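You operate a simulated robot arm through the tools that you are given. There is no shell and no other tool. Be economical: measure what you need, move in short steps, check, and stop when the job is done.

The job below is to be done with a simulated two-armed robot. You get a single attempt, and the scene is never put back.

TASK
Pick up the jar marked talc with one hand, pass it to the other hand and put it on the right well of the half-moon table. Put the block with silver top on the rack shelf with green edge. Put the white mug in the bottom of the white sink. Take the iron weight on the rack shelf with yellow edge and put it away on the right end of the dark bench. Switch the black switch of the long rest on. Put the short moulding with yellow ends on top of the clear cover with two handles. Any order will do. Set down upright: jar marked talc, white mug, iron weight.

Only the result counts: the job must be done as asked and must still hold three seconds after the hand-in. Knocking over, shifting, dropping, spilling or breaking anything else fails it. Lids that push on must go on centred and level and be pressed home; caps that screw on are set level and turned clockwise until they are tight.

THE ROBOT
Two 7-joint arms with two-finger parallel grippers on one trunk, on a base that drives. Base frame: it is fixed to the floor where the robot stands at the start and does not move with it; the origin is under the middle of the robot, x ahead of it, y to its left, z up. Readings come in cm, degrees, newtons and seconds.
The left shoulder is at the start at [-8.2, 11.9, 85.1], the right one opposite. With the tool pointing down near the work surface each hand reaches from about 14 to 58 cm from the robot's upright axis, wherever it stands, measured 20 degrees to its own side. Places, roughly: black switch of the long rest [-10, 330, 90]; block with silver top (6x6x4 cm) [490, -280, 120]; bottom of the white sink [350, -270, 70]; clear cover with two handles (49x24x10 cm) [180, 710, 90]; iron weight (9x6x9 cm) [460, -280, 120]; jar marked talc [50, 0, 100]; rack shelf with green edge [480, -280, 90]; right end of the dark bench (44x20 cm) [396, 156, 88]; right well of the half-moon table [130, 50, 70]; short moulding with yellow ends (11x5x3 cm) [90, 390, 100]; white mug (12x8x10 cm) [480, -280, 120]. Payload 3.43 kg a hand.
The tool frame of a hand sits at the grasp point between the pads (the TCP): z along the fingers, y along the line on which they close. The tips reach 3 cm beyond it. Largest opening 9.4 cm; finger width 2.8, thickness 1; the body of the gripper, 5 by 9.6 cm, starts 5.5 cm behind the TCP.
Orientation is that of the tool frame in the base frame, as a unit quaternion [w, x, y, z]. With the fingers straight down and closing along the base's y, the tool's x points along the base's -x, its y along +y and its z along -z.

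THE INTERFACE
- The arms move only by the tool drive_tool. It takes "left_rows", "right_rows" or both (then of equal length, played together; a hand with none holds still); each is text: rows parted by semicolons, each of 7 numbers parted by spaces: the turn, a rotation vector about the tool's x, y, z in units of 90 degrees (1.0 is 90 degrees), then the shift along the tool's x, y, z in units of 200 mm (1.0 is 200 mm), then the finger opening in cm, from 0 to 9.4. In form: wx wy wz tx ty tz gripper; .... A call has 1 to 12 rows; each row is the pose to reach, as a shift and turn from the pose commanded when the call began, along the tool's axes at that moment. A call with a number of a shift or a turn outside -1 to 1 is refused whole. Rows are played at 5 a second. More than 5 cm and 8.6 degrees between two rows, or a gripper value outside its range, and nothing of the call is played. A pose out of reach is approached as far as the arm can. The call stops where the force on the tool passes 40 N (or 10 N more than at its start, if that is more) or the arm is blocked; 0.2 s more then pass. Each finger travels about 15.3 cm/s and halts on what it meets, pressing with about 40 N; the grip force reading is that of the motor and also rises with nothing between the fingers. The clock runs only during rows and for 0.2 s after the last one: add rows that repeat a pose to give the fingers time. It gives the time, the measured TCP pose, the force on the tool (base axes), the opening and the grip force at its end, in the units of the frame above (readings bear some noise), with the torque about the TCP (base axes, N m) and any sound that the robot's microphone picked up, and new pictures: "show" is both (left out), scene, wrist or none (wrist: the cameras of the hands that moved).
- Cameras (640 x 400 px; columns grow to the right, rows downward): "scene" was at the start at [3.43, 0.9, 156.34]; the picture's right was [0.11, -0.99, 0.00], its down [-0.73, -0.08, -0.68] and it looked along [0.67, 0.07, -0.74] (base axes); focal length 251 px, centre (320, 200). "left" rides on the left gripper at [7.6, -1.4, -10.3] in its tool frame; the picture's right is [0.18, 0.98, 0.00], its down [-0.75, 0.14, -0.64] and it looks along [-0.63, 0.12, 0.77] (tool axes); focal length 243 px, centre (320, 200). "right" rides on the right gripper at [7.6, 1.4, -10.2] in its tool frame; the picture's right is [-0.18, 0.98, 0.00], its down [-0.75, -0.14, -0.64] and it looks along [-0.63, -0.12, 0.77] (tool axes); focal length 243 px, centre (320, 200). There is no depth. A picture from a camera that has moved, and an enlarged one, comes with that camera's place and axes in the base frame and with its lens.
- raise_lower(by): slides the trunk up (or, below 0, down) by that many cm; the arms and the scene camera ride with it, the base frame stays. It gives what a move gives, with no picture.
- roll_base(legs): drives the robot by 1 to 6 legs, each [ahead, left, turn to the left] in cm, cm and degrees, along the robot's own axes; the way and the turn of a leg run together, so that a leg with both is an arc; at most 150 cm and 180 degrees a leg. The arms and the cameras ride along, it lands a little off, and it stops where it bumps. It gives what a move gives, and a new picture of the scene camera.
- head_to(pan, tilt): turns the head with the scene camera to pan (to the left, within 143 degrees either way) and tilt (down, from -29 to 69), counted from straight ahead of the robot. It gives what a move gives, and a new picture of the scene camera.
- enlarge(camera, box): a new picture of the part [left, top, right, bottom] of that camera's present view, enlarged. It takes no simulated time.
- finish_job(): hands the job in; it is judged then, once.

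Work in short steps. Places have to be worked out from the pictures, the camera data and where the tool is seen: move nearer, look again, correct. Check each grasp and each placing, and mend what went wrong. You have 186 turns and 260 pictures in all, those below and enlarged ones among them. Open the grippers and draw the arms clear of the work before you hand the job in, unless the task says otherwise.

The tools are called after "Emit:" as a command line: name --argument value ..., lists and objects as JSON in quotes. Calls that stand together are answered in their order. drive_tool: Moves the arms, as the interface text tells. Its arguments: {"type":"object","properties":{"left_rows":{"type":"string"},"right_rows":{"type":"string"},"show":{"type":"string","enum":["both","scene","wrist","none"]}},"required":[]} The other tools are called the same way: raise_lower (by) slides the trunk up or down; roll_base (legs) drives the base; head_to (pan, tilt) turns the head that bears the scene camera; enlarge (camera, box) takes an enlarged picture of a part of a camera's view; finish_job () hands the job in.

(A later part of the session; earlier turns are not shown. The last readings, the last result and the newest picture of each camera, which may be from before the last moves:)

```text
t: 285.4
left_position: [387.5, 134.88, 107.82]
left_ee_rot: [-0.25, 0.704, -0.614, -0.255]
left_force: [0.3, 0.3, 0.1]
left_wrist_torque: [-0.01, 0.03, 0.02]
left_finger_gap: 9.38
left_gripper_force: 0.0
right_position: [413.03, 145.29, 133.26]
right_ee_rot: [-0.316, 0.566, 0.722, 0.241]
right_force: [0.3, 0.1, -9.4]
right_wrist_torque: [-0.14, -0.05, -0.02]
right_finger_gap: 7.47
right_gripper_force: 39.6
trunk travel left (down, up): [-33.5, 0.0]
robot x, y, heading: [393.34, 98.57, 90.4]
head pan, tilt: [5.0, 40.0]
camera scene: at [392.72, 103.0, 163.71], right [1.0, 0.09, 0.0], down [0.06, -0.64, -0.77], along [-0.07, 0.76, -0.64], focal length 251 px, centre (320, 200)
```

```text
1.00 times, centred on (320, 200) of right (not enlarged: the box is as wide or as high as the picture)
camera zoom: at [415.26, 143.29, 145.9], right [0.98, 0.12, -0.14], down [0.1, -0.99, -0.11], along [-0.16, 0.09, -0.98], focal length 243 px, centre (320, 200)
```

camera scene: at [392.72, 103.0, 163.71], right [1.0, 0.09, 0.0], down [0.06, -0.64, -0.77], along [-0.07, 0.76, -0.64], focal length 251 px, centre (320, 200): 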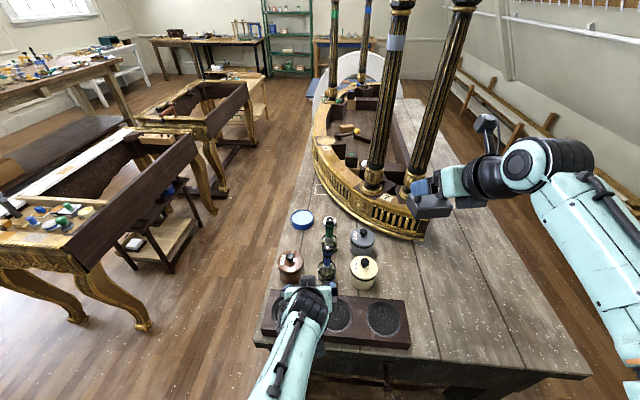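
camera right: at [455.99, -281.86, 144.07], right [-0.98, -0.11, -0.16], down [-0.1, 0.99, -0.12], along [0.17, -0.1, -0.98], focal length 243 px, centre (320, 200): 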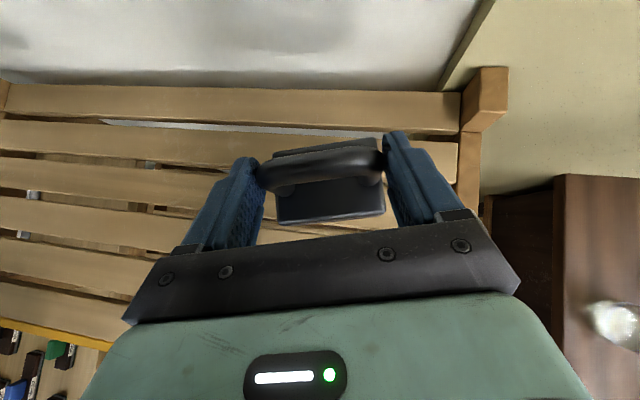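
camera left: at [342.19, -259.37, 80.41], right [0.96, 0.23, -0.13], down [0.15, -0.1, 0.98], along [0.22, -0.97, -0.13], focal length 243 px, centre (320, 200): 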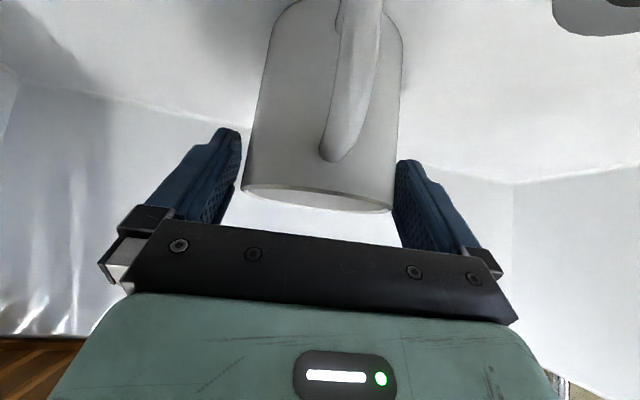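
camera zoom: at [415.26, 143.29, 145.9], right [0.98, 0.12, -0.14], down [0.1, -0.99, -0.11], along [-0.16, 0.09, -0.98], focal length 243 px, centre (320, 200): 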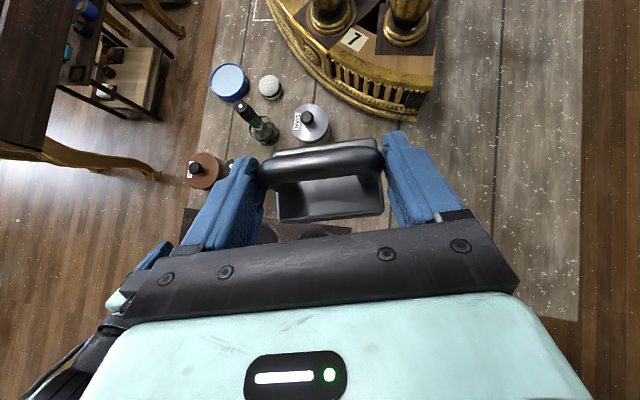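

Lower toward the spot: forward 10.7 cm and down 15 cm first.

Emit:
drive_tool --right_rows "0 0 0 -.039 .03 .177 5;0 0 0 -.077 .06 .354 5;0 0 0 -.116 .09 .53 5;0 0 0 -.155 .12 .71 5;0 0 0 -.193 .152 .886 5;0 0 0 -.193 .152 .886 5"

```text
t: 286.8
left_position: [387.49, 134.84, 107.8]
left_ee_rot: [-0.25, 0.703, -0.614, -0.255]
left_force: [-0.1, -0.1, 1.5]
left_wrist_torque: [-0.01, -0.02, 0.03]
left_finger_gap: 9.4
left_gripper_force: 0.1
right_position: [413.3, 155.84, 118.3]
right_ee_rot: [-0.317, 0.565, 0.723, 0.241]
right_force: [-0.1, 0.0, -10.4]
right_wrist_torque: [-0.12, -0.03, 0.03]
right_finger_gap: 7.47
right_gripper_force: 39.7
trunk travel left (down, up): [-33.5, 0.0]
robot x, y, heading: [393.46, 99.0, 90.4]
head pan, tilt: [5.0, 40.0]
camera scene: at [392.72, 102.95, 163.71], right [1.0, 0.09, 0.0], down [0.06, -0.64, -0.77], along [-0.07, 0.76, -0.64], focal length 251 px, centre (320, 200)
camera right: at [415.56, 153.9, 130.85], right [0.98, 0.12, -0.14], down [0.1, -0.99, -0.11], along [-0.16, 0.09, -0.98], focal length 243 px, centre (320, 200)
```

scene: 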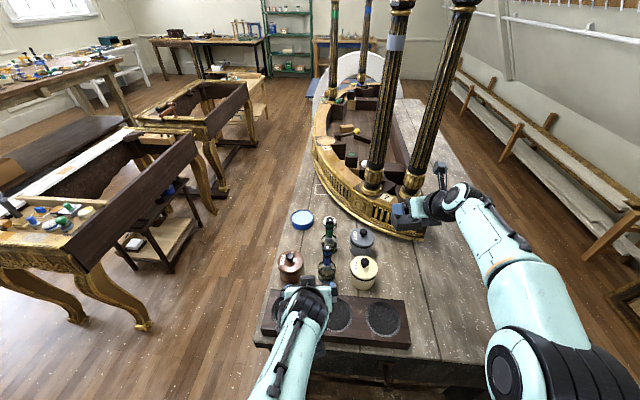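
right: 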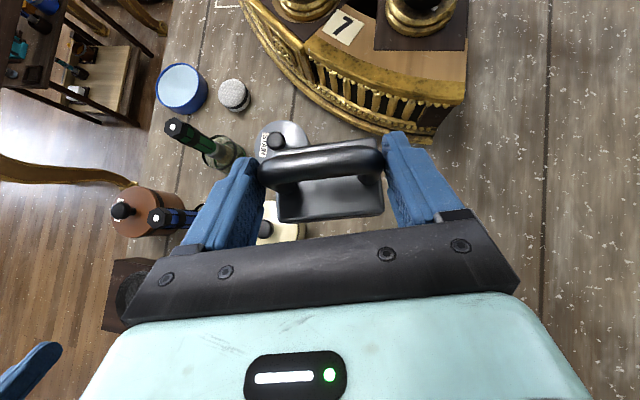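

Clear on all sides with ~1.5 cm to the cream pot; I shift 0.7 cm right and lower to z ≈ 98.5.

Emit:
drive_tool --right_rows "0 0 0 -.1 .056 .11 5;0 0 0 -.25 .056 .26 5;0 0 0 -.4 .056 .41 5;0 0 0 -.55 .056 .56 5;0 0 0 -.7 .056 .71 5;0 0 0 -.7 .056 .71 5"

```text
t: 288.1
left_position: [387.47, 134.97, 107.69]
left_ee_rot: [-0.249, 0.704, -0.614, -0.256]
left_force: [-0.5, 0.7, -0.3]
left_wrist_torque: [-0.01, 0.01, 0.02]
left_finger_gap: 9.41
left_gripper_force: 0.2
right_position: [414.12, 156.76, 98.49]
right_ee_rot: [-0.316, 0.566, 0.722, 0.241]
right_force: [-0.3, 0.5, -10.7]
right_wrist_torque: [-0.18, 0.01, -0.02]
right_finger_gap: 7.46
right_gripper_force: 40.1
trunk travel left (down, up): [-33.5, 0.0]
robot x, y, heading: [393.6, 98.78, 90.3]
head pan, tilt: [5.0, 40.0]
camera scene: at [392.67, 102.99, 163.72], right [1.0, 0.09, 0.0], down [0.06, -0.64, -0.77], along [-0.07, 0.76, -0.64], focal length 251 px, centre (320, 200)
camera right: at [416.36, 154.85, 111.07], right [0.98, 0.12, -0.14], down [0.1, -0.99, -0.11], along [-0.16, 0.09, -0.98], focal length 243 px, centre (320, 200)
```

scene: 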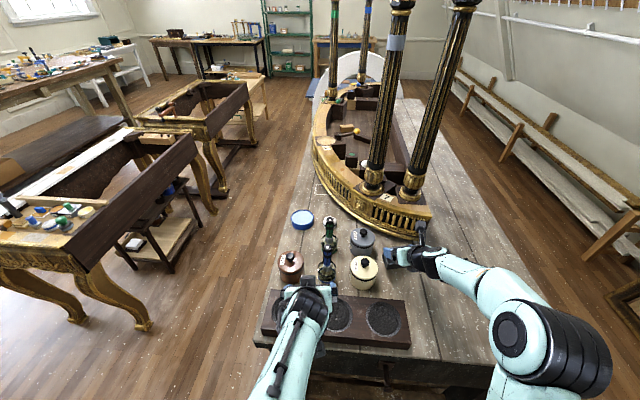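
right: 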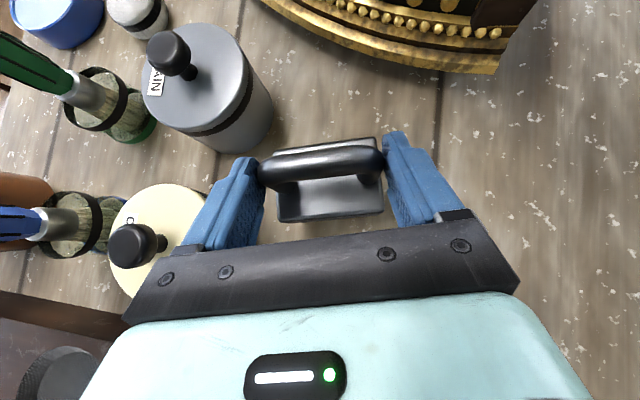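

Good clearances. Lower the last centimetres to contact.

Emit:
drive_tool --right_rows "0 0 0 -.055 0 .051 5;0 0 0 -.091 0 .085 5;0 0 0 -.11 0 .102 5;0 0 0 -.128 0 .12 5;0 0 0 -.146 0 .137 5;0 0 0 -.164 0 .154 5" --show "wrist"

```text
t: 289.6
left_position: [387.42, 134.75, 107.92]
left_ee_rot: [-0.251, 0.703, -0.614, -0.256]
left_force: [1.0, 0.1, -0.6]
left_wrist_torque: [0.02, -0.01, 0.01]
left_finger_gap: 9.39
left_gripper_force: 0.0
right_position: [413.91, 156.78, 94.65]
right_ee_rot: [-0.319, 0.564, 0.721, 0.246]
right_force: [3.2, -0.9, 31.9]
right_wrist_torque: [0.4, 0.32, 0.11]
right_finger_gap: 7.5
right_gripper_force: 40.3
trunk travel left (down, up): [-33.5, 0.0]
robot x, y, heading: [393.13, 98.76, 90.2]
head pan, tilt: [5.0, 40.0]
camera right: at [416.15, 154.86, 107.16], right [0.98, 0.12, -0.14], down [0.1, -0.99, -0.12], along [-0.16, 0.1, -0.98], focal length 243 px, centre (320, 200)
```

right: 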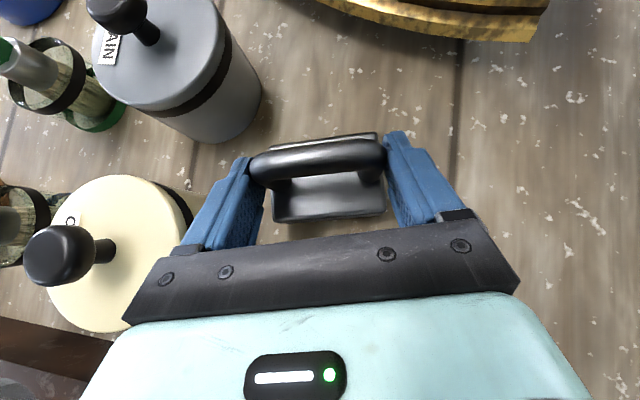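

On the bench (32 N). Ease off 0.3 cm and open.

Emit:
drive_tool --right_rows "0 0 0 .012 0 -.011 5;0 0 0 .012 0 -.011 7.5;0 0 0 .012 0 -.011 8.2;0 0 0 .012 0 -.011 8.8;0 0 0 .012 0 -.011 8.8" --show "wrist"

```text
t: 290.8
left_position: [387.57, 134.88, 107.83]
left_ee_rot: [-0.25, 0.704, -0.614, -0.254]
left_force: [-0.4, -0.5, 0.4]
left_wrist_torque: [-0.01, 0.02, 0.02]
left_finger_gap: 9.38
left_gripper_force: 0.1
right_position: [414.42, 156.46, 93.65]
right_ee_rot: [-0.313, 0.57, 0.722, 0.238]
right_force: [0.5, 0.3, 0.4]
right_wrist_torque: [-0.02, 0.03, -0.01]
right_finger_gap: 8.8
right_gripper_force: 0.0
trunk travel left (down, up): [-33.5, 0.0]
robot x, y, heading: [393.74, 98.64, 90.5]
head pan, tilt: [5.0, 40.0]
camera right: at [416.55, 154.79, 106.25], right [0.98, 0.11, -0.15], down [0.1, -0.99, -0.1], along [-0.16, 0.08, -0.98], focal length 243 px, centre (320, 200)
```

right: 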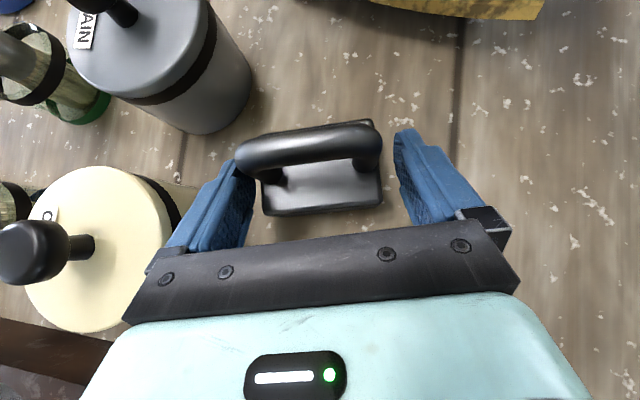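

Weight stands. The left finger is close to the arch; shift 0.4 cm left, then go straight up.

Emit:
drive_tool --right_rows "0 0 0 0 -.02 0 9.2;0 0 0 .04 -.022 -.035 9.2;0 0 0 .11 -.022 -.1 9.2;0 0 0 .22 -.022 -.2 9.2;0 0 0 .37 -.022 -.34 9.2;0 0 0 .37 -.022 -.34 9.2" --show "wrist"

```text
t: 292.1
left_position: [387.65, 134.89, 107.89]
left_ee_rot: [-0.25, 0.704, -0.614, -0.256]
left_force: [0.3, 0.0, -0.4]
left_wrist_torque: [0.03, -0.02, 0.01]
left_finger_gap: 9.41
left_gripper_force: 0.1
right_position: [413.66, 156.69, 104.13]
right_ee_rot: [-0.317, 0.566, 0.722, 0.242]
right_force: [0.4, 0.7, 0.4]
right_wrist_torque: [0.02, -0.06, 0.03]
right_finger_gap: 9.2
right_gripper_force: 0.0
trunk travel left (down, up): [-33.5, 0.0]
robot x, y, heading: [393.24, 98.96, 90.3]
head pan, tilt: [5.0, 40.0]
camera right: at [415.83, 154.94, 116.78], right [0.98, 0.12, -0.15], down [0.1, -0.99, -0.11], along [-0.16, 0.09, -0.98], focal length 243 px, centre (320, 200)
```

right: 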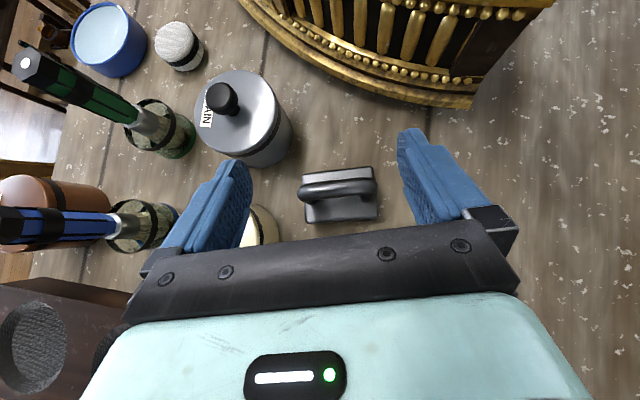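

The weight stands at ≈ (413.6, 157). I raise and pull back the right hand, then drive back and over to the aisle toward the left workbench.

Emit:
drive_tool --right_rows "0 0 0 .15 0 -.14 9.2;0 0 0 .3 0 -.28 9.2;0 0 0 .45 0 -.42 9.2;0 0 0 .4 -.04 -.6 9.2;0 0 0 .3 -.08 -.75 9.2;0 0 0 .2 -.1 -.9 9.2" --show "scene"

Emit:
roll_base --legs '[[-22, 0, -0.3], [0, 100, 0], [0, 88, 0]]'

```text
t: 293.6
left_position: [387.52, 134.74, 107.82]
left_ee_rot: [-0.249, 0.704, -0.614, -0.257]
left_force: [0.5, -0.3, -1.0]
left_wrist_torque: [0.02, 0.06, 0.03]
left_finger_gap: 9.39
left_gripper_force: 0.0
right_position: [414.48, 146.36, 119.42]
right_ee_rot: [-0.316, 0.567, 0.722, 0.24]
right_force: [-4.8, -0.8, 2.1]
right_wrist_torque: [-0.13, -0.33, -0.24]
right_finger_gap: 9.18
right_gripper_force: 0.0
trunk travel left (down, up): [-33.5, 0.0]
robot x, y, heading: [393.46, 98.74, 90.2]
head pan, tilt: [5.0, 40.0]
camera scene: at [392.97, 102.9, 163.72], right [1.0, 0.09, 0.0], down [0.06, -0.64, -0.77], along [-0.07, 0.76, -0.64], focal length 251 px, centre (320, 200)
```

scene: 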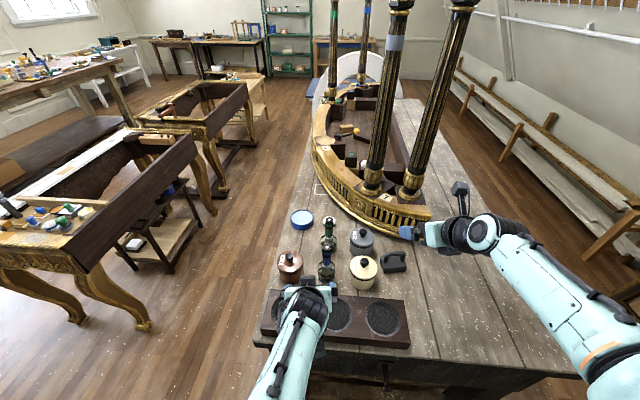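

```text
t: 311.7
left_position: [198.39, 113.12, 107.83]
left_ee_rot: [-0.25, 0.703, -0.615, -0.255]
left_force: [-0.6, -0.2, -1.1]
left_wrist_torque: [-0.04, 0.04, -0.01]
left_finger_gap: 9.41
left_gripper_force: 0.0
right_position: [225.44, 124.49, 119.63]
right_ee_rot: [-0.316, 0.567, 0.721, 0.242]
right_force: [0.0, 0.5, 0.5]
right_wrist_torque: [0.0, 0.0, -0.04]
right_finger_gap: 9.18
right_gripper_force: 0.2
trunk travel left (down, up): [-33.5, 0.0]
robot x, y, heading: [204.45, 77.26, 89.9]
head pan, tilt: [5.0, 40.0]
camera scene: at [203.6, 81.17, 163.72], right [1.0, 0.09, 0.0], down [0.06, -0.64, -0.77], along [-0.07, 0.76, -0.64], focal length 251 px, centre (320, 200)
```

scene: 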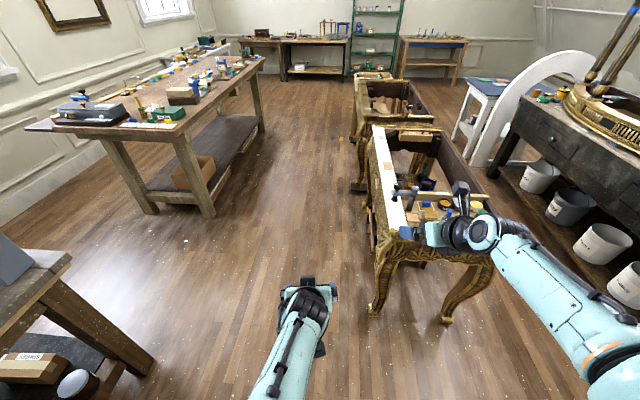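

The left workbench spans about x −25..96, y 237..476. I move up the aisle and look at it closely.

Emit:
roll_base --legs '[[100, 45, 0], [80, 0, 0]]'

Emit:
head_to --pan 75 --tilt 35

```text
t: 321.2
left_position: [156.52, 292.04, 107.79]
left_ee_rot: [-0.252, 0.697, -0.622, -0.252]
left_force: [0.0, 0.1, 0.3]
left_wrist_torque: [-0.02, -0.02, -0.03]
left_finger_gap: 9.41
left_gripper_force: 0.0
right_position: [183.69, 303.0, 119.58]
right_ee_rot: [-0.314, 0.574, 0.716, 0.245]
right_force: [0.2, 0.5, -0.4]
right_wrist_torque: [-0.03, 0.04, -0.02]
right_finger_gap: 9.2
right_gripper_force: 0.0
trunk travel left (down, up): [-33.5, 0.0]
robot x, y, heading: [161.71, 255.96, 89.0]
head pan, tilt: [5.0, 40.0]
camera scene: at [161.04, 260.09, 163.71], right [1.0, 0.07, 0.0], down [0.05, -0.64, -0.77], along [-0.05, 0.76, -0.64], focal length 251 px, centre (320, 200)
```

scene: 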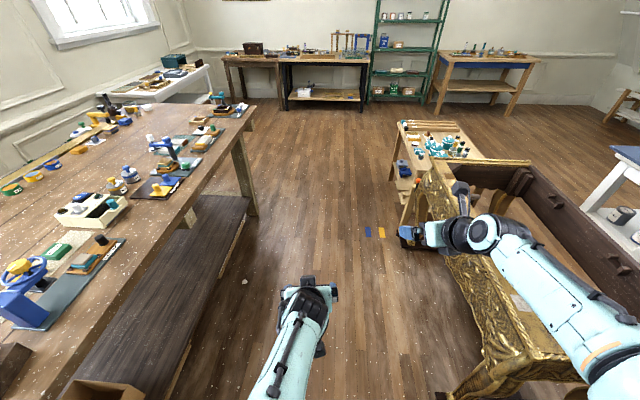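

```text
t: 322.6
left_position: [156.58, 292.18, 107.71]
left_ee_rot: [-0.252, 0.697, -0.621, -0.253]
left_force: [-0.4, -0.6, -0.2]
left_wrist_torque: [0.0, 0.02, 0.02]
left_finger_gap: 9.41
left_gripper_force: 0.0
right_position: [183.72, 303.03, 119.67]
right_ee_rot: [-0.314, 0.573, 0.716, 0.244]
right_force: [0.3, -0.1, 0.7]
right_wrist_torque: [0.01, 0.0, -0.01]
right_finger_gap: 9.21
right_gripper_force: 0.1
trunk travel left (down, up): [-33.5, 0.0]
robot x, y, heading: [161.72, 255.99, 89.3]
head pan, tilt: [75.0, 35.0]
camera scene: at [153.18, 254.05, 164.47], right [0.28, 0.96, 0.0], down [0.55, -0.16, -0.82], along [-0.79, 0.23, -0.57], focal length 251 px, centre (320, 200)
```

scene: 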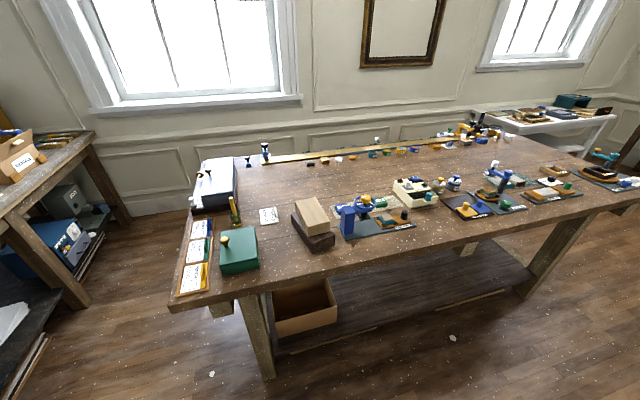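

I see a long gilded rest along the far (west) edge of the workbench. Enlarge it.

Emit:
enlarge --camera "scene" --box '[180, 110, 400, 248]'

Emit:
enlarge --camera "scene" --box '[360, 90, 600, 240]'

```text
2.90 times, centred on (290, 179) of scene
camera zoom: at [153.18, 254.05, 164.47], right [0.28, 0.96, 0.0], down [0.55, -0.16, -0.82], along [-0.79, 0.23, -0.57], focal length 727 px, centre (407, 261)
```

zoom: 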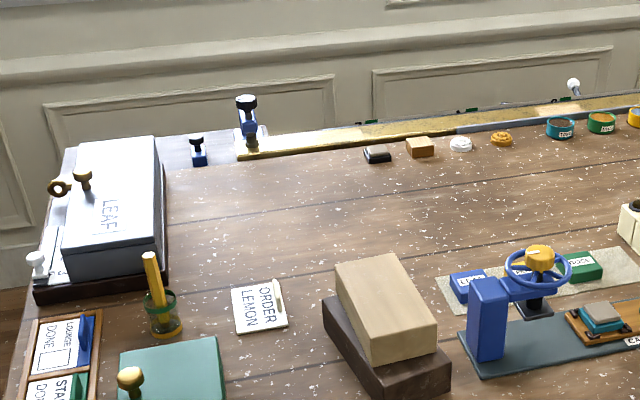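

```text
2.67 times, centred on (480, 165) of scene
camera zoom: at [153.18, 254.05, 164.47], right [0.28, 0.96, 0.0], down [0.55, -0.16, -0.82], along [-0.79, 0.23, -0.57], focal length 668 px, centre (-107, 293)
```

zoom: 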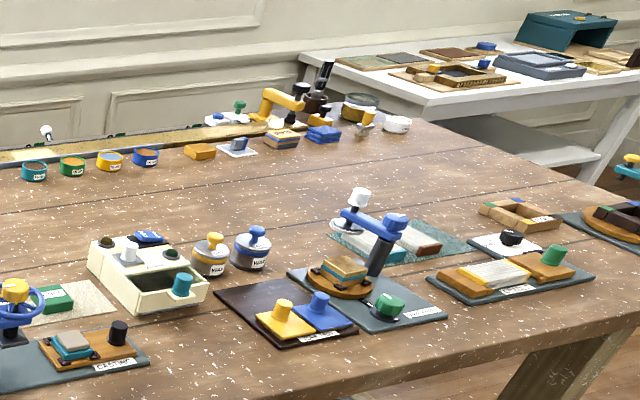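

The named moulding spot (90, 390) is on this workbench's east side. I drive alongside and turn to face it.

Emit:
roll_base --legs '[[135, 0, 0], [0, 0, 91]]'

Emit:
head_to --pan 0 --tilt 45

```text
t: 333.1
left_position: [129.51, 385.16, 107.78]
left_ee_rot: [-0.001, 0.933, 0.05, -0.358]
left_force: [-0.1, -0.2, -0.7]
left_wrist_torque: [0.01, 0.01, -0.02]
left_finger_gap: 9.43
left_gripper_force: 0.0
right_position: [118.8, 412.45, 119.69]
right_ee_rot: [-0.395, -0.097, 0.912, -0.048]
right_force: [-0.6, 0.1, 0.3]
right_wrist_torque: [-0.01, 0.0, 0.0]
right_finger_gap: 9.17
right_gripper_force: 0.1
trunk travel left (down, up): [-33.5, 0.0]
robot x, y, heading: [165.42, 389.82, 178.3]
head pan, tilt: [75.0, 35.0]
camera scene: at [167.58, 381.66, 164.47], right [-0.96, 0.28, 0.0], down [0.16, 0.55, -0.82], along [-0.23, -0.79, -0.57], focal length 251 px, centre (320, 200)
```

scene: 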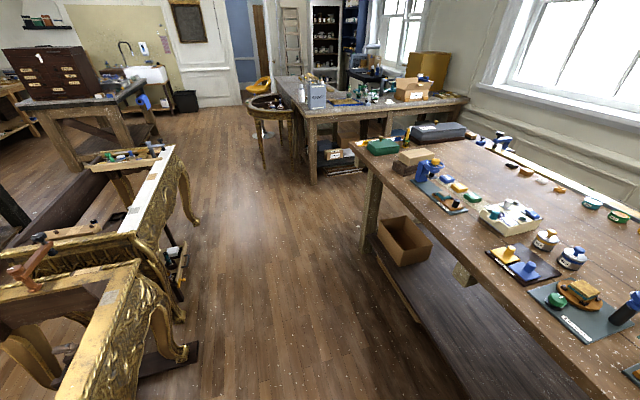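

```text
t: 334.6
left_position: [129.57, 385.14, 107.89]
left_ee_rot: [0.0, 0.933, 0.051, -0.357]
left_force: [0.2, 0.8, -0.5]
left_wrist_torque: [0.02, -0.01, 0.03]
left_finger_gap: 9.4
left_gripper_force: 0.0
right_position: [118.86, 412.34, 119.76]
right_ee_rot: [-0.395, -0.097, 0.912, -0.048]
right_force: [1.2, 0.0, -0.2]
right_wrist_torque: [0.01, -0.01, 0.0]
right_finger_gap: 9.19
right_gripper_force: 0.1
trunk travel left (down, up): [-33.5, 0.0]
robot x, y, heading: [165.43, 390.4, 178.7]
head pan, tilt: [0.0, 45.0]
camera scene: at [161.94, 390.3, 162.99], right [0.02, 1.0, 0.0], down [0.71, -0.02, -0.71], along [-0.71, 0.02, -0.71], focal length 251 px, centre (320, 200)
```

scene: 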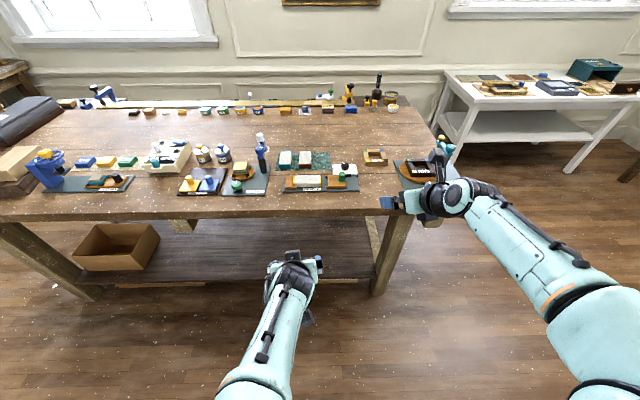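

Emit:
enlarge --camera "scene" --box '[170, 100, 410, 250]'

Emit:
enlarge --camera "scene" --box '[240, 70, 400, 170]'

```text
2.67 times, centred on (290, 175) of scene
camera zoom: at [161.94, 390.3, 162.99], right [0.02, 1.0, 0.0], down [0.71, -0.02, -0.71], along [-0.71, 0.02, -0.71], focal length 668 px, centre (400, 267)
```

zoom: 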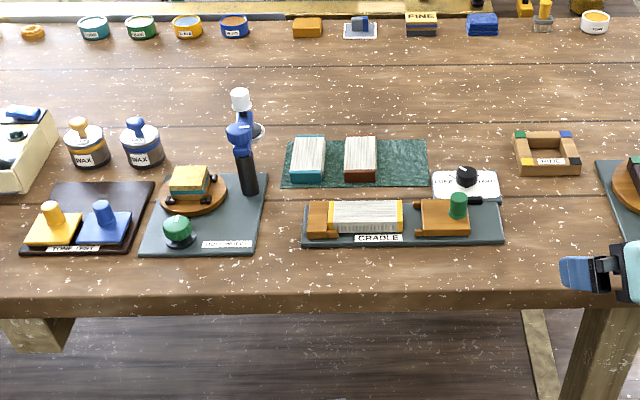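

```text
4.00 times, centred on (320, 120) of scene
camera zoom: at [161.94, 390.3, 162.99], right [0.02, 1.0, 0.0], down [0.71, -0.02, -0.71], along [-0.71, 0.02, -0.71], focal length 1003 px, centre (320, 520)
```

zoom: 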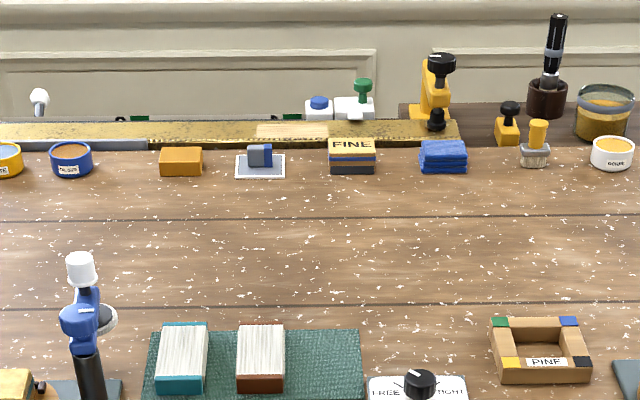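

The moulding with yellow ends lies in a "CRADLE" fixture with a sliding jaw (green knob) and a FREE/TIGHT dial beside it, so it may be clamped. I bring the left hand back to vertical, then drive closer to look.

Emit:
drive_tool --left_rows "0 .09 0 0 0 -.05 9.4;0 .18 0 0 0 -.1 9.4;0 .27 0 0 0 -.15 9.4;0 .36 0 0 0 -.2 9.4;0 .45 0 0 0 -.25 9.4" --show "none"

Emit:
roll_base --legs '[[35, 0, 1.3]]'

Emit:
enlarge --camera "left" --box '[0, 0, 640, 400]'

```text
t: 335.8
left_position: [132.72, 385.3, 111.64]
left_ee_rot: [-0.019, 0.999, 0.046, -0.011]
left_force: [-0.2, -0.3, -0.9]
left_wrist_torque: [-0.01, -0.01, 0.02]
left_finger_gap: 9.39
left_gripper_force: 0.1
right_position: [118.77, 412.31, 119.54]
right_ee_rot: [-0.395, -0.098, 0.912, -0.049]
right_force: [-0.1, -1.1, -0.3]
right_wrist_torque: [0.02, 0.04, -0.01]
right_finger_gap: 9.21
right_gripper_force: 0.0
trunk travel left (down, up): [-33.5, 0.0]
robot x, y, heading: [165.74, 390.02, 178.7]
head pan, tilt: [0.0, 45.0]
```

```text
t: 338.1
left_position: [98.17, 385.06, 111.51]
left_ee_rot: [-0.017, 0.998, 0.057, -0.013]
left_force: [0.7, 0.5, 0.0]
left_wrist_torque: [0.0, -0.01, 0.0]
left_finger_gap: 9.39
left_gripper_force: 0.0
right_position: [83.57, 411.94, 119.52]
right_ee_rot: [-0.394, -0.108, 0.911, -0.053]
right_force: [-0.1, 0.3, 0.5]
right_wrist_torque: [0.0, -0.03, 0.01]
right_finger_gap: 9.19
right_gripper_force: 0.1
trunk travel left (down, up): [-33.5, 0.0]
robot x, y, heading: [130.73, 390.71, 179.7]
head pan, tilt: [0.0, 45.0]
camera scene: at [127.16, 390.73, 162.97], right [0.0, 1.0, 0.0], down [0.71, 0.0, -0.71], along [-0.71, 0.0, -0.71], focal length 251 px, centre (320, 200)
```

scene: 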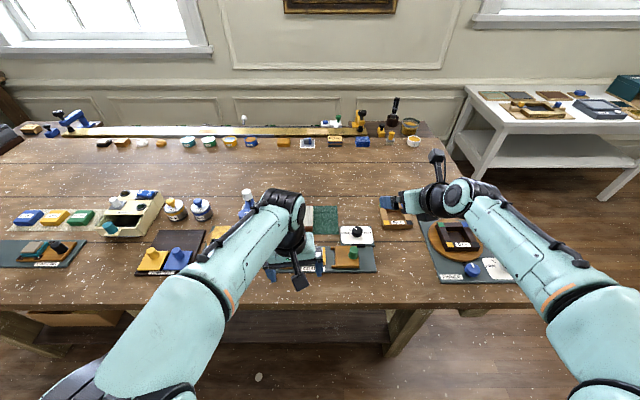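

```text
1.00 times, centred on (320, 200) of left (not enlarged: the box is as wide or as high as the picture)
camera zoom: at [105.84, 387.06, 121.63], right [0.29, -0.96, -0.04], down [-0.72, -0.25, 0.65], along [-0.63, -0.16, -0.76], focal length 243 px, centre (320, 200)
```

zoom: 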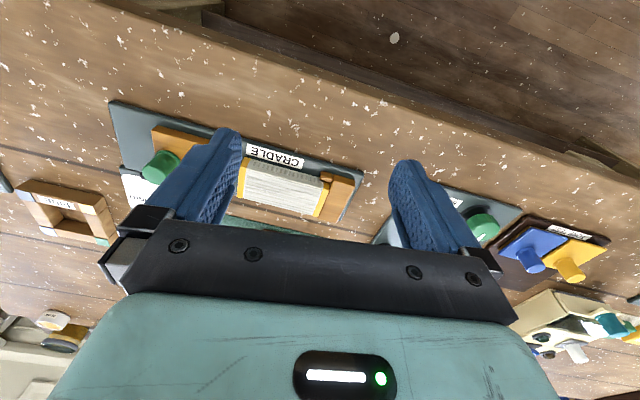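

I yaw the left hand 90° (fingers will close front-to-back) for the moulding's 5 cm width.

Emit:
drive_tool --left_rows "0 0 -.09 0 0 0 9.4;0 0 -.18 0 0 0 9.4;0 0 -.27 0 0 0 9.4;0 0 -.36 0 0 0 9.4;0 0 -.45 0 0 0 9.4;0 0 -.54 0 0 0 9.4;0 0 -.63 0 0 0 9.4;0 0 -.72 0 0 0 9.4;0 0 -.81 0 0 0 9.4;0 0 -.9 0 0 0 9.4;0 0 -.95 0 0 0 9.4;0 0 -.95 0 0 0 9.4" --show "wrist"

```text
t: 340.7
left_position: [98.02, 385.14, 111.6]
left_ee_rot: [-0.022, 0.694, 0.72, 0.004]
left_force: [0.9, -0.1, 0.0]
left_wrist_torque: [-0.01, 0.02, 0.01]
left_finger_gap: 9.4
left_gripper_force: 0.2
right_position: [83.59, 411.94, 119.57]
right_ee_rot: [-0.395, -0.107, 0.911, -0.053]
right_force: [1.0, -0.8, 0.5]
right_wrist_torque: [0.0, -0.03, 0.01]
right_finger_gap: 9.2
right_gripper_force: 0.0
trunk travel left (down, up): [-33.5, 0.0]
robot x, y, heading: [130.6, 390.59, 180.0]
head pan, tilt: [0.0, 45.0]
camera left: at [96.61, 392.32, 122.11], right [0.98, 0.22, -0.02], down [0.19, -0.77, 0.61], along [0.12, -0.6, -0.79], focal length 243 px, centre (320, 200)
```

left: 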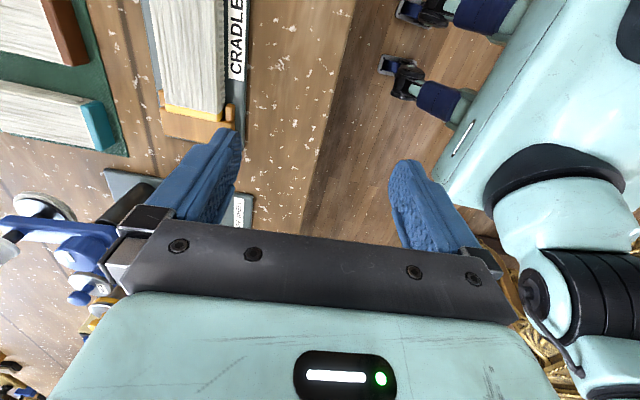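

Works. I move the right hand back out of the way and bring the left hand over the cradle for a close view.

Emit:
drive_tool --right_rows "0 0 0 -.13 .01 -.2 9.4;0 0 0 -.26 .02 -.4 9.4;0 0 0 -.38 .03 -.6 9.4;0 0 0 -.48 .04 -.75 9.4;0 0 0 -.565 .05 -.9 9.4" --left_rows "0 0 0 .08 -.18 .01 9.4;0 0 0 .16 -.36 .015 9.4;0 0 0 .24 -.54 .02 9.4;0 0 0 .32 -.7 .03 9.4;0 0 0 .38 -.837 .035 9.4" --show "wrist"

```text
t: 341.9
left_position: [80.93, 392.21, 111.57]
left_ee_rot: [-0.021, 0.695, 0.719, 0.003]
left_force: [-0.6, 0.6, -0.7]
left_wrist_torque: [-0.04, 0.0, -0.02]
left_finger_gap: 9.4
left_gripper_force: 0.0
right_position: [99.02, 416.57, 122.33]
right_ee_rot: [-0.394, -0.106, 0.911, -0.054]
right_force: [0.6, 0.4, -0.1]
right_wrist_torque: [0.0, 0.0, 0.01]
right_finger_gap: 9.39
right_gripper_force: 0.1
right hand out of reach, approached as far as the arm can: row 4, 5
trunk travel left (down, up): [-33.5, 0.0]
robot x, y, heading: [130.76, 390.57, 179.9]
head pan, tilt: [0.0, 45.0]
camera right: at [100.95, 418.62, 134.85], right [-0.11, 0.98, -0.15], down [0.99, 0.09, -0.11], along [-0.09, -0.16, -0.98], focal length 243 px, centre (320, 200)
camera left: at [79.59, 399.45, 122.1], right [0.98, 0.22, -0.02], down [0.18, -0.77, 0.61], along [0.12, -0.6, -0.79], focal length 243 px, centre (320, 200)
```

right: 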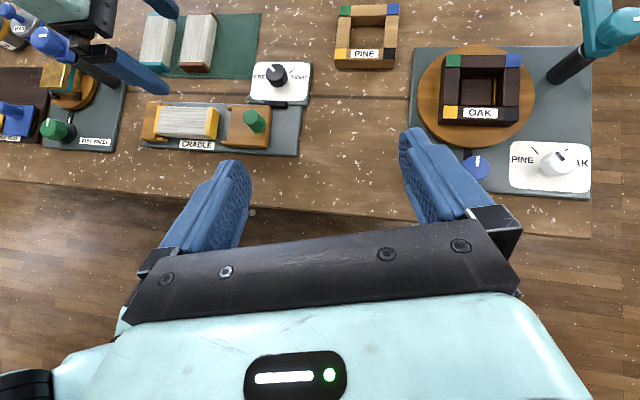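
left: 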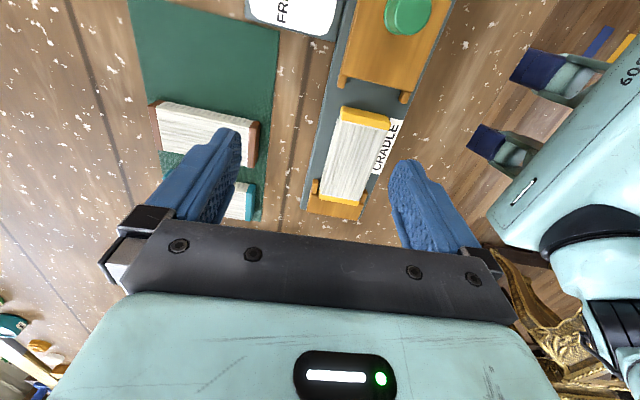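

Emit:
enlarge --camera "right" --box '[120, 50, 320, 175]'

```text
3.20 times, centred on (220, 112) of right
camera zoom: at [100.95, 418.62, 134.85], right [-0.11, 0.98, -0.15], down [0.99, 0.09, -0.11], along [-0.09, -0.16, -0.98], focal length 776 px, centre (640, 480)
```

zoom: 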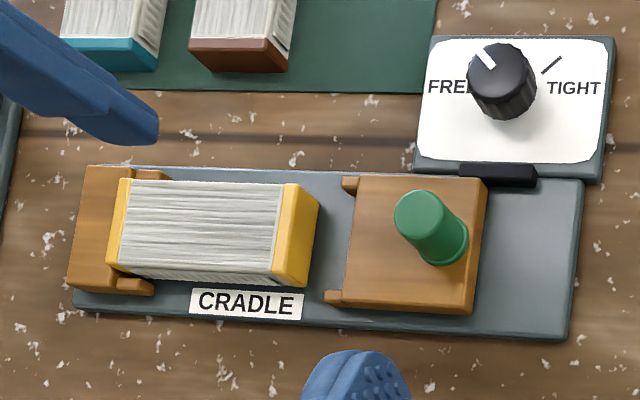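

The dial stands at FREE and the jaw is open, so the moulding is loose. It's centred near (85.7, 387), turned ~6°, top about z 96. I bring the left hand over it, aligned.

Emit:
drive_tool --left_rows "0 0 .045 -.1 .08 .1 9.4;0 0 .09 -.2 .16 .2 9.4;0 0 .09 -.3 .235 .36 9.4;0 0 .09 -.3 .235 .36 9.4" --show "wrist"

Emit:
enlarge --camera "right" --box '[60, 30, 320, 192]'

```text
t: 342.9
left_position: [85.81, 386.61, 104.22]
left_ee_rot: [-0.023, 0.744, 0.668, 0.002]
left_force: [-0.1, 0.6, -0.5]
left_wrist_torque: [0.0, 0.01, 0.0]
left_finger_gap: 9.42
left_gripper_force: 0.1
right_position: [98.97, 416.5, 122.3]
right_ee_rot: [-0.394, -0.106, 0.912, -0.052]
right_force: [0.4, 0.1, 0.2]
right_wrist_torque: [-0.03, 0.01, 0.0]
right_finger_gap: 9.4
right_gripper_force: 0.1
trunk travel left (down, up): [-33.5, 0.0]
robot x, y, heading: [130.79, 390.94, 179.6]
head pan, tilt: [0.0, 45.0]
camera left: at [85.5, 393.98, 114.7], right [1.0, 0.08, -0.03], down [0.08, -0.79, 0.61], along [0.03, -0.61, -0.79], focal length 243 px, centre (320, 200)
```

left: 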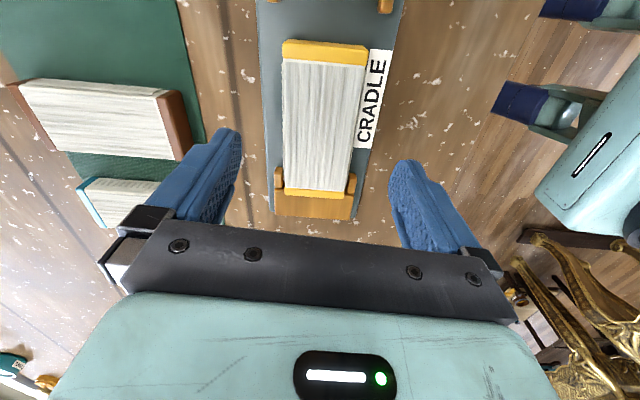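

```text
2.46 times, centred on (190, 111) of right
camera zoom: at [100.96, 418.53, 134.88], right [-0.11, 0.98, -0.15], down [0.99, 0.09, -0.11], along [-0.09, -0.16, -0.98], focal length 597 px, centre (640, 419)
```

zoom: 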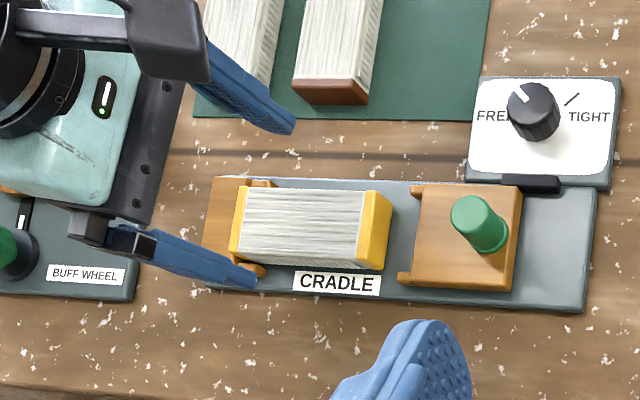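

Aligned: the moulding centre is directly below the TCP. I descend to z ≈ 96.8 and close.

Emit:
drive_tool --left_rows "0 0 0 0 0 .15 8.5;0 0 0 0 0 .28 8.5;0 0 0 0 0 .37 8.5;0 0 0 0 0 .37 7;0 0 0 0 0 .37 5;0 0 0 0 0 .37 4;0 0 0 0 0 .37 3;0 0 0 0 0 .37 3" --show "wrist"

```text
t: 343.6
left_position: [85.53, 386.82, 99.26]
left_ee_rot: [-0.027, 0.743, 0.668, 0.0]
left_force: [3.2, -0.9, 11.2]
left_wrist_torque: [-0.2, -0.65, 0.06]
left_finger_gap: 8.63
left_gripper_force: 1.7
right_position: [99.14, 416.45, 122.32]
right_ee_rot: [-0.394, -0.106, 0.911, -0.052]
right_force: [-0.7, -0.3, -0.6]
right_wrist_torque: [0.01, -0.06, 0.0]
right_finger_gap: 9.41
right_gripper_force: 0.0
trunk travel left (down, up): [-33.5, 0.0]
robot x, y, heading: [130.48, 390.91, 179.8]
head pan, tilt: [0.0, 45.0]
stopped in row 3 (left hand): the force on the tool passed its limit at 57 N (the readings are from after the stop); the commanded pose is now the measured one
camera left: at [85.22, 394.11, 109.79], right [1.0, 0.08, -0.03], down [0.08, -0.79, 0.61], along [0.02, -0.61, -0.79], focal length 243 px, centre (320, 200)
```

left: 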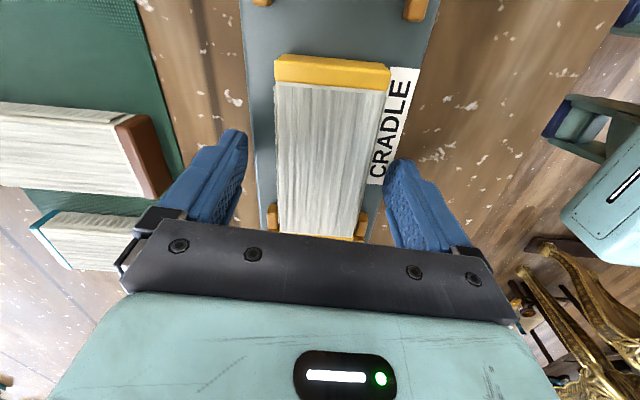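

The fingertip touched the cradle plate (z ≈ 96), so the moulding's top is near z 99 – the pads already straddle it. Raise 0.3 cm and close.

Emit:
drive_tool --left_rows "0 0 0 0 0 -.015 8.6;0 0 0 0 0 -.015 7;0 0 0 0 0 -.015 5.5;0 0 0 0 0 -.015 4;0 0 0 0 0 -.015 3;0 0 0 0 0 -.015 3" --show "wrist"

```text
t: 345.0
left_position: [85.5, 386.79, 99.42]
left_ee_rot: [-0.026, 0.744, 0.668, 0.001]
left_force: [10.1, -2.9, 0.6]
left_wrist_torque: [-0.02, -0.4, 0.66]
left_finger_gap: 5.0
left_gripper_force: 39.7
right_position: [99.12, 416.32, 122.36]
right_ee_rot: [-0.394, -0.105, 0.912, -0.051]
right_force: [-0.6, 0.2, -0.2]
right_wrist_torque: [0.02, 0.03, -0.02]
right_finger_gap: 9.38
right_gripper_force: 0.0
trunk travel left (down, up): [-33.5, 0.0]
robot x, y, heading: [130.91, 390.69, 180.0]
head pan, tilt: [0.0, 45.0]
camera left: at [85.31, 394.07, 109.93], right [1.0, 0.08, -0.03], down [0.08, -0.79, 0.61], along [0.03, -0.61, -0.79], focal length 243 px, centre (320, 200)
```

left: 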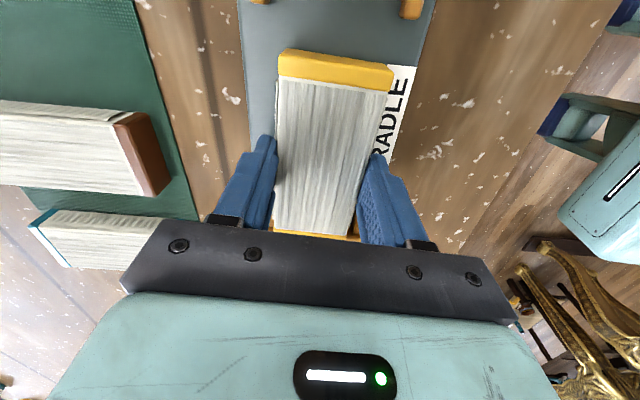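

Gripped at 5.0 cm. Lift slowly and watch forces.

Emit:
drive_tool --left_rows "0 0 0 0 0 -.05 3;0 0 0 0 0 -.1 3;0 0 0 0 0 -.2 3;0 0 0 0 0 -.35 3;0 0 0 0 0 -.5 3" --show "wrist"

Emit:
enlarge --camera "right" --box '[60, 30, 320, 192]'

```text
t: 346.2
left_position: [85.95, 386.56, 109.43]
left_ee_rot: [-0.027, 0.743, 0.669, 0.001]
left_force: [0.7, 0.1, -0.7]
left_wrist_torque: [0.02, -0.01, 0.01]
left_finger_gap: 4.89
left_gripper_force: 40.4
right_position: [99.07, 416.46, 122.32]
right_ee_rot: [-0.394, -0.106, 0.912, -0.053]
right_force: [0.2, 0.3, 0.0]
right_wrist_torque: [0.01, -0.04, 0.01]
right_finger_gap: 9.42
right_gripper_force: 0.0
trunk travel left (down, up): [-33.5, 0.0]
robot x, y, heading: [130.82, 390.68, 180.1]
head pan, tilt: [0.0, 45.0]
camera left: at [85.71, 393.82, 120.02], right [1.0, 0.08, -0.03], down [0.08, -0.79, 0.61], along [0.02, -0.61, -0.79], focal length 243 px, centre (320, 200)
```

left: 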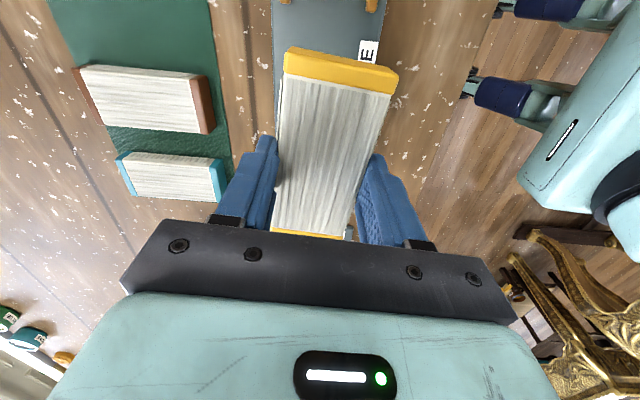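

```text
2.46 times, centred on (190, 111) of right
camera zoom: at [100.96, 418.48, 134.89], right [-0.11, 0.98, -0.15], down [0.99, 0.09, -0.11], along [-0.09, -0.16, -0.98], focal length 597 px, centre (640, 419)
```

zoom: 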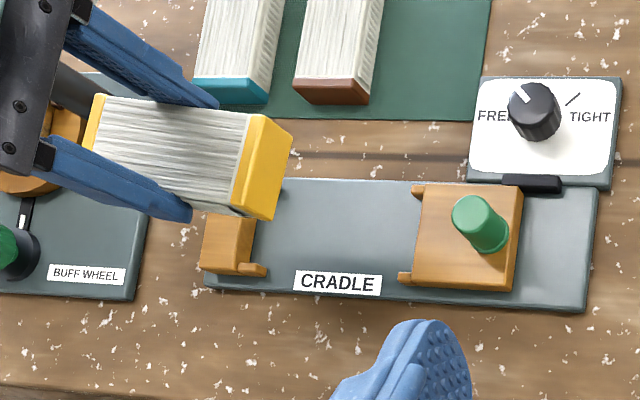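

The moulding is free and the cradle undisturbed. I raise it a little, back out, and drive up the aisle to the table with the clear cover.

Emit:
drive_tool --left_rows "0 0 0 0 .1 -.15 3;0 0 0 0 .3 -.25 3;0 0 0 0 .45 -.25 3" --show "none"

Emit:
roll_base --legs '[[-36, 0, 0], [0, 0, -90], [100, 0, 0], [80, 0, 0]]'

```text
t: 347.0
left_position: [95.27, 385.18, 113.77]
left_ee_rot: [-0.026, 0.744, 0.668, 0.001]
left_force: [-0.1, 0.8, -1.1]
left_wrist_torque: [-0.02, -0.01, 0.0]
left_finger_gap: 4.91
left_gripper_force: 40.2
right_position: [99.0, 416.43, 122.44]
right_ee_rot: [-0.393, -0.105, 0.912, -0.052]
right_force: [-0.2, -0.2, -0.6]
right_wrist_torque: [-0.03, -0.02, -0.01]
right_finger_gap: 9.41
right_gripper_force: 0.1
trunk travel left (down, up): [-33.5, 0.0]
robot x, y, heading: [130.74, 390.55, 179.7]
head pan, tilt: [0.0, 45.0]
```

```text
t: 361.7
left_position: [155.53, 606.46, 113.88]
left_ee_rot: [-0.019, 0.999, -0.035, 0.019]
left_force: [-0.3, -0.2, -0.3]
left_wrist_torque: [0.0, -0.02, 0.01]
left_finger_gap: 4.9
left_gripper_force: 39.3
right_position: [186.89, 603.8, 122.29]
right_ee_rot: [-0.319, 0.557, 0.729, 0.236]
right_force: [0.4, -0.1, 0.9]
right_wrist_torque: [-0.02, -0.03, 0.01]
right_finger_gap: 9.38
right_gripper_force: 0.2
trunk travel left (down, up): [-33.5, 0.0]
robot x, y, heading: [161.84, 571.48, 91.9]
head pan, tilt: [0.0, 45.0]
camera scene: at [161.99, 574.81, 162.98], right [1.0, 0.03, 0.0], down [0.02, -0.71, -0.71], along [-0.02, 0.71, -0.71], focal length 251 px, centre (320, 200)
```

scene: 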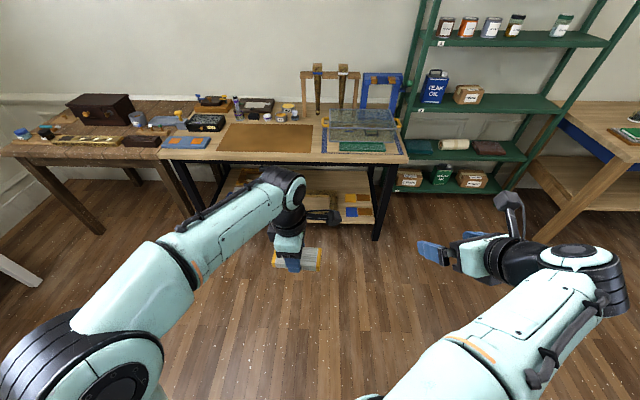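

Emit:
enlarge --camera "scene" --box '[210, 60, 420, 190]'

```text
3.05 times, centred on (315, 125) of scene
camera zoom: at [161.99, 574.81, 162.98], right [1.0, 0.03, 0.0], down [0.02, -0.71, -0.71], along [-0.02, 0.71, -0.71], focal length 764 px, centre (335, 429)
```

zoom: 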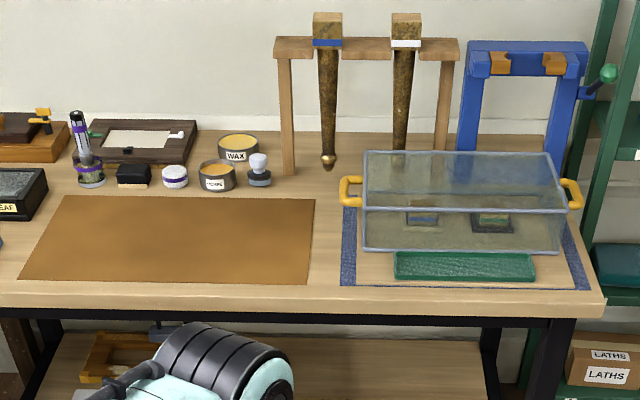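

The clear cover (yellow handles) is on the table ahead, top centre near (180, 702, 98). I drive up to it.

Emit:
roll_base --legs '[[40, -24, -1.9], [36, 0, 0]]'

Emit:
head_to --pan 10 --tilt 55

Emit:
enlarge --camera "left" --box '[0, 0, 640, 400]'

```text
t: 366.4
left_position: [179.67, 682.26, 113.8]
left_ee_rot: [-0.019, 0.998, -0.055, 0.019]
left_force: [0.8, -0.8, -0.5]
left_wrist_torque: [-0.01, 0.02, -0.01]
left_finger_gap: 4.91
left_gripper_force: 40.2
right_position: [210.99, 678.35, 122.29]
right_ee_rot: [-0.316, 0.57, 0.719, 0.242]
right_force: [-0.2, 0.4, 0.0]
right_wrist_torque: [-0.03, 0.0, -0.03]
right_finger_gap: 9.39
right_gripper_force: 0.1
trunk travel left (down, up): [-33.5, 0.0]
robot x, y, heading: [184.63, 646.51, 89.8]
head pan, tilt: [0.0, 45.0]
camera scene: at [185.02, 650.27, 162.97], right [1.0, -0.01, 0.0], down [0.0, -0.71, -0.71], along [0.0, 0.71, -0.71], focal length 251 px, centre (320, 200)
```

scene: 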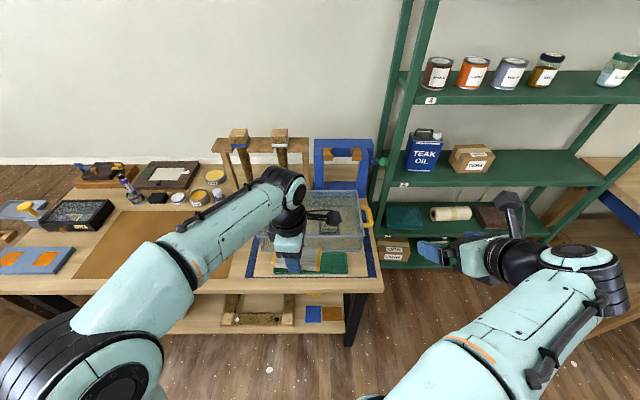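

```text
t: 367.1
left_position: [179.65, 682.29, 113.96]
left_ee_rot: [-0.018, 0.998, -0.054, 0.019]
left_force: [-0.3, 0.8, -1.6]
left_wrist_torque: [0.02, 0.01, -0.04]
left_finger_gap: 4.9
left_gripper_force: 39.7
right_position: [210.94, 678.4, 122.36]
right_ee_rot: [-0.316, 0.57, 0.719, 0.241]
right_force: [-0.2, 0.2, -0.1]
right_wrist_torque: [-0.02, -0.03, 0.0]
right_finger_gap: 9.42
right_gripper_force: 0.2
trunk travel left (down, up): [-33.5, 0.0]
robot x, y, heading: [184.84, 646.46, 89.6]
head pan, tilt: [10.0, 55.0]
camera scene: at [183.77, 649.32, 161.66], right [0.99, 0.17, 0.0], down [0.14, -0.81, -0.57], along [-0.1, 0.57, -0.82], focal length 251 px, centre (320, 200)
```

scene: 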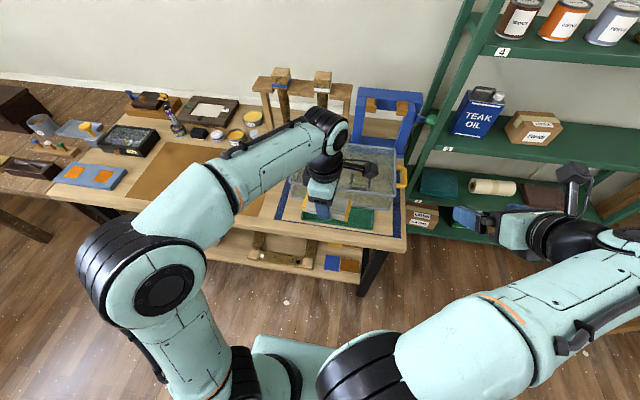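

```text
1.00 times, centred on (320, 200) of left (not enlarged: the box is as wide or as high as the picture)
camera zoom: at [187.04, 682.5, 124.42], right [0.08, -1.0, -0.03], down [-0.79, -0.08, 0.61], along [-0.61, -0.02, -0.79], focal length 243 px, centre (320, 200)
```

zoom: 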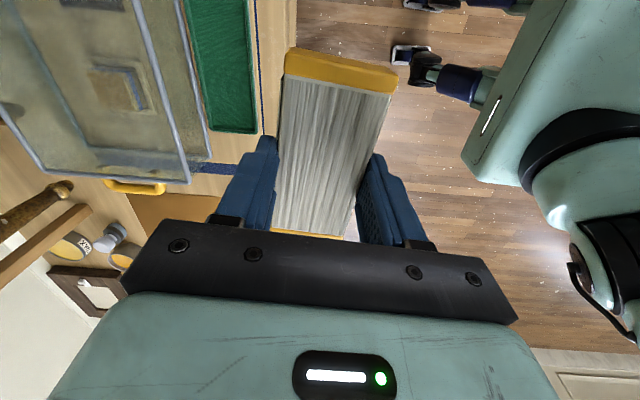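

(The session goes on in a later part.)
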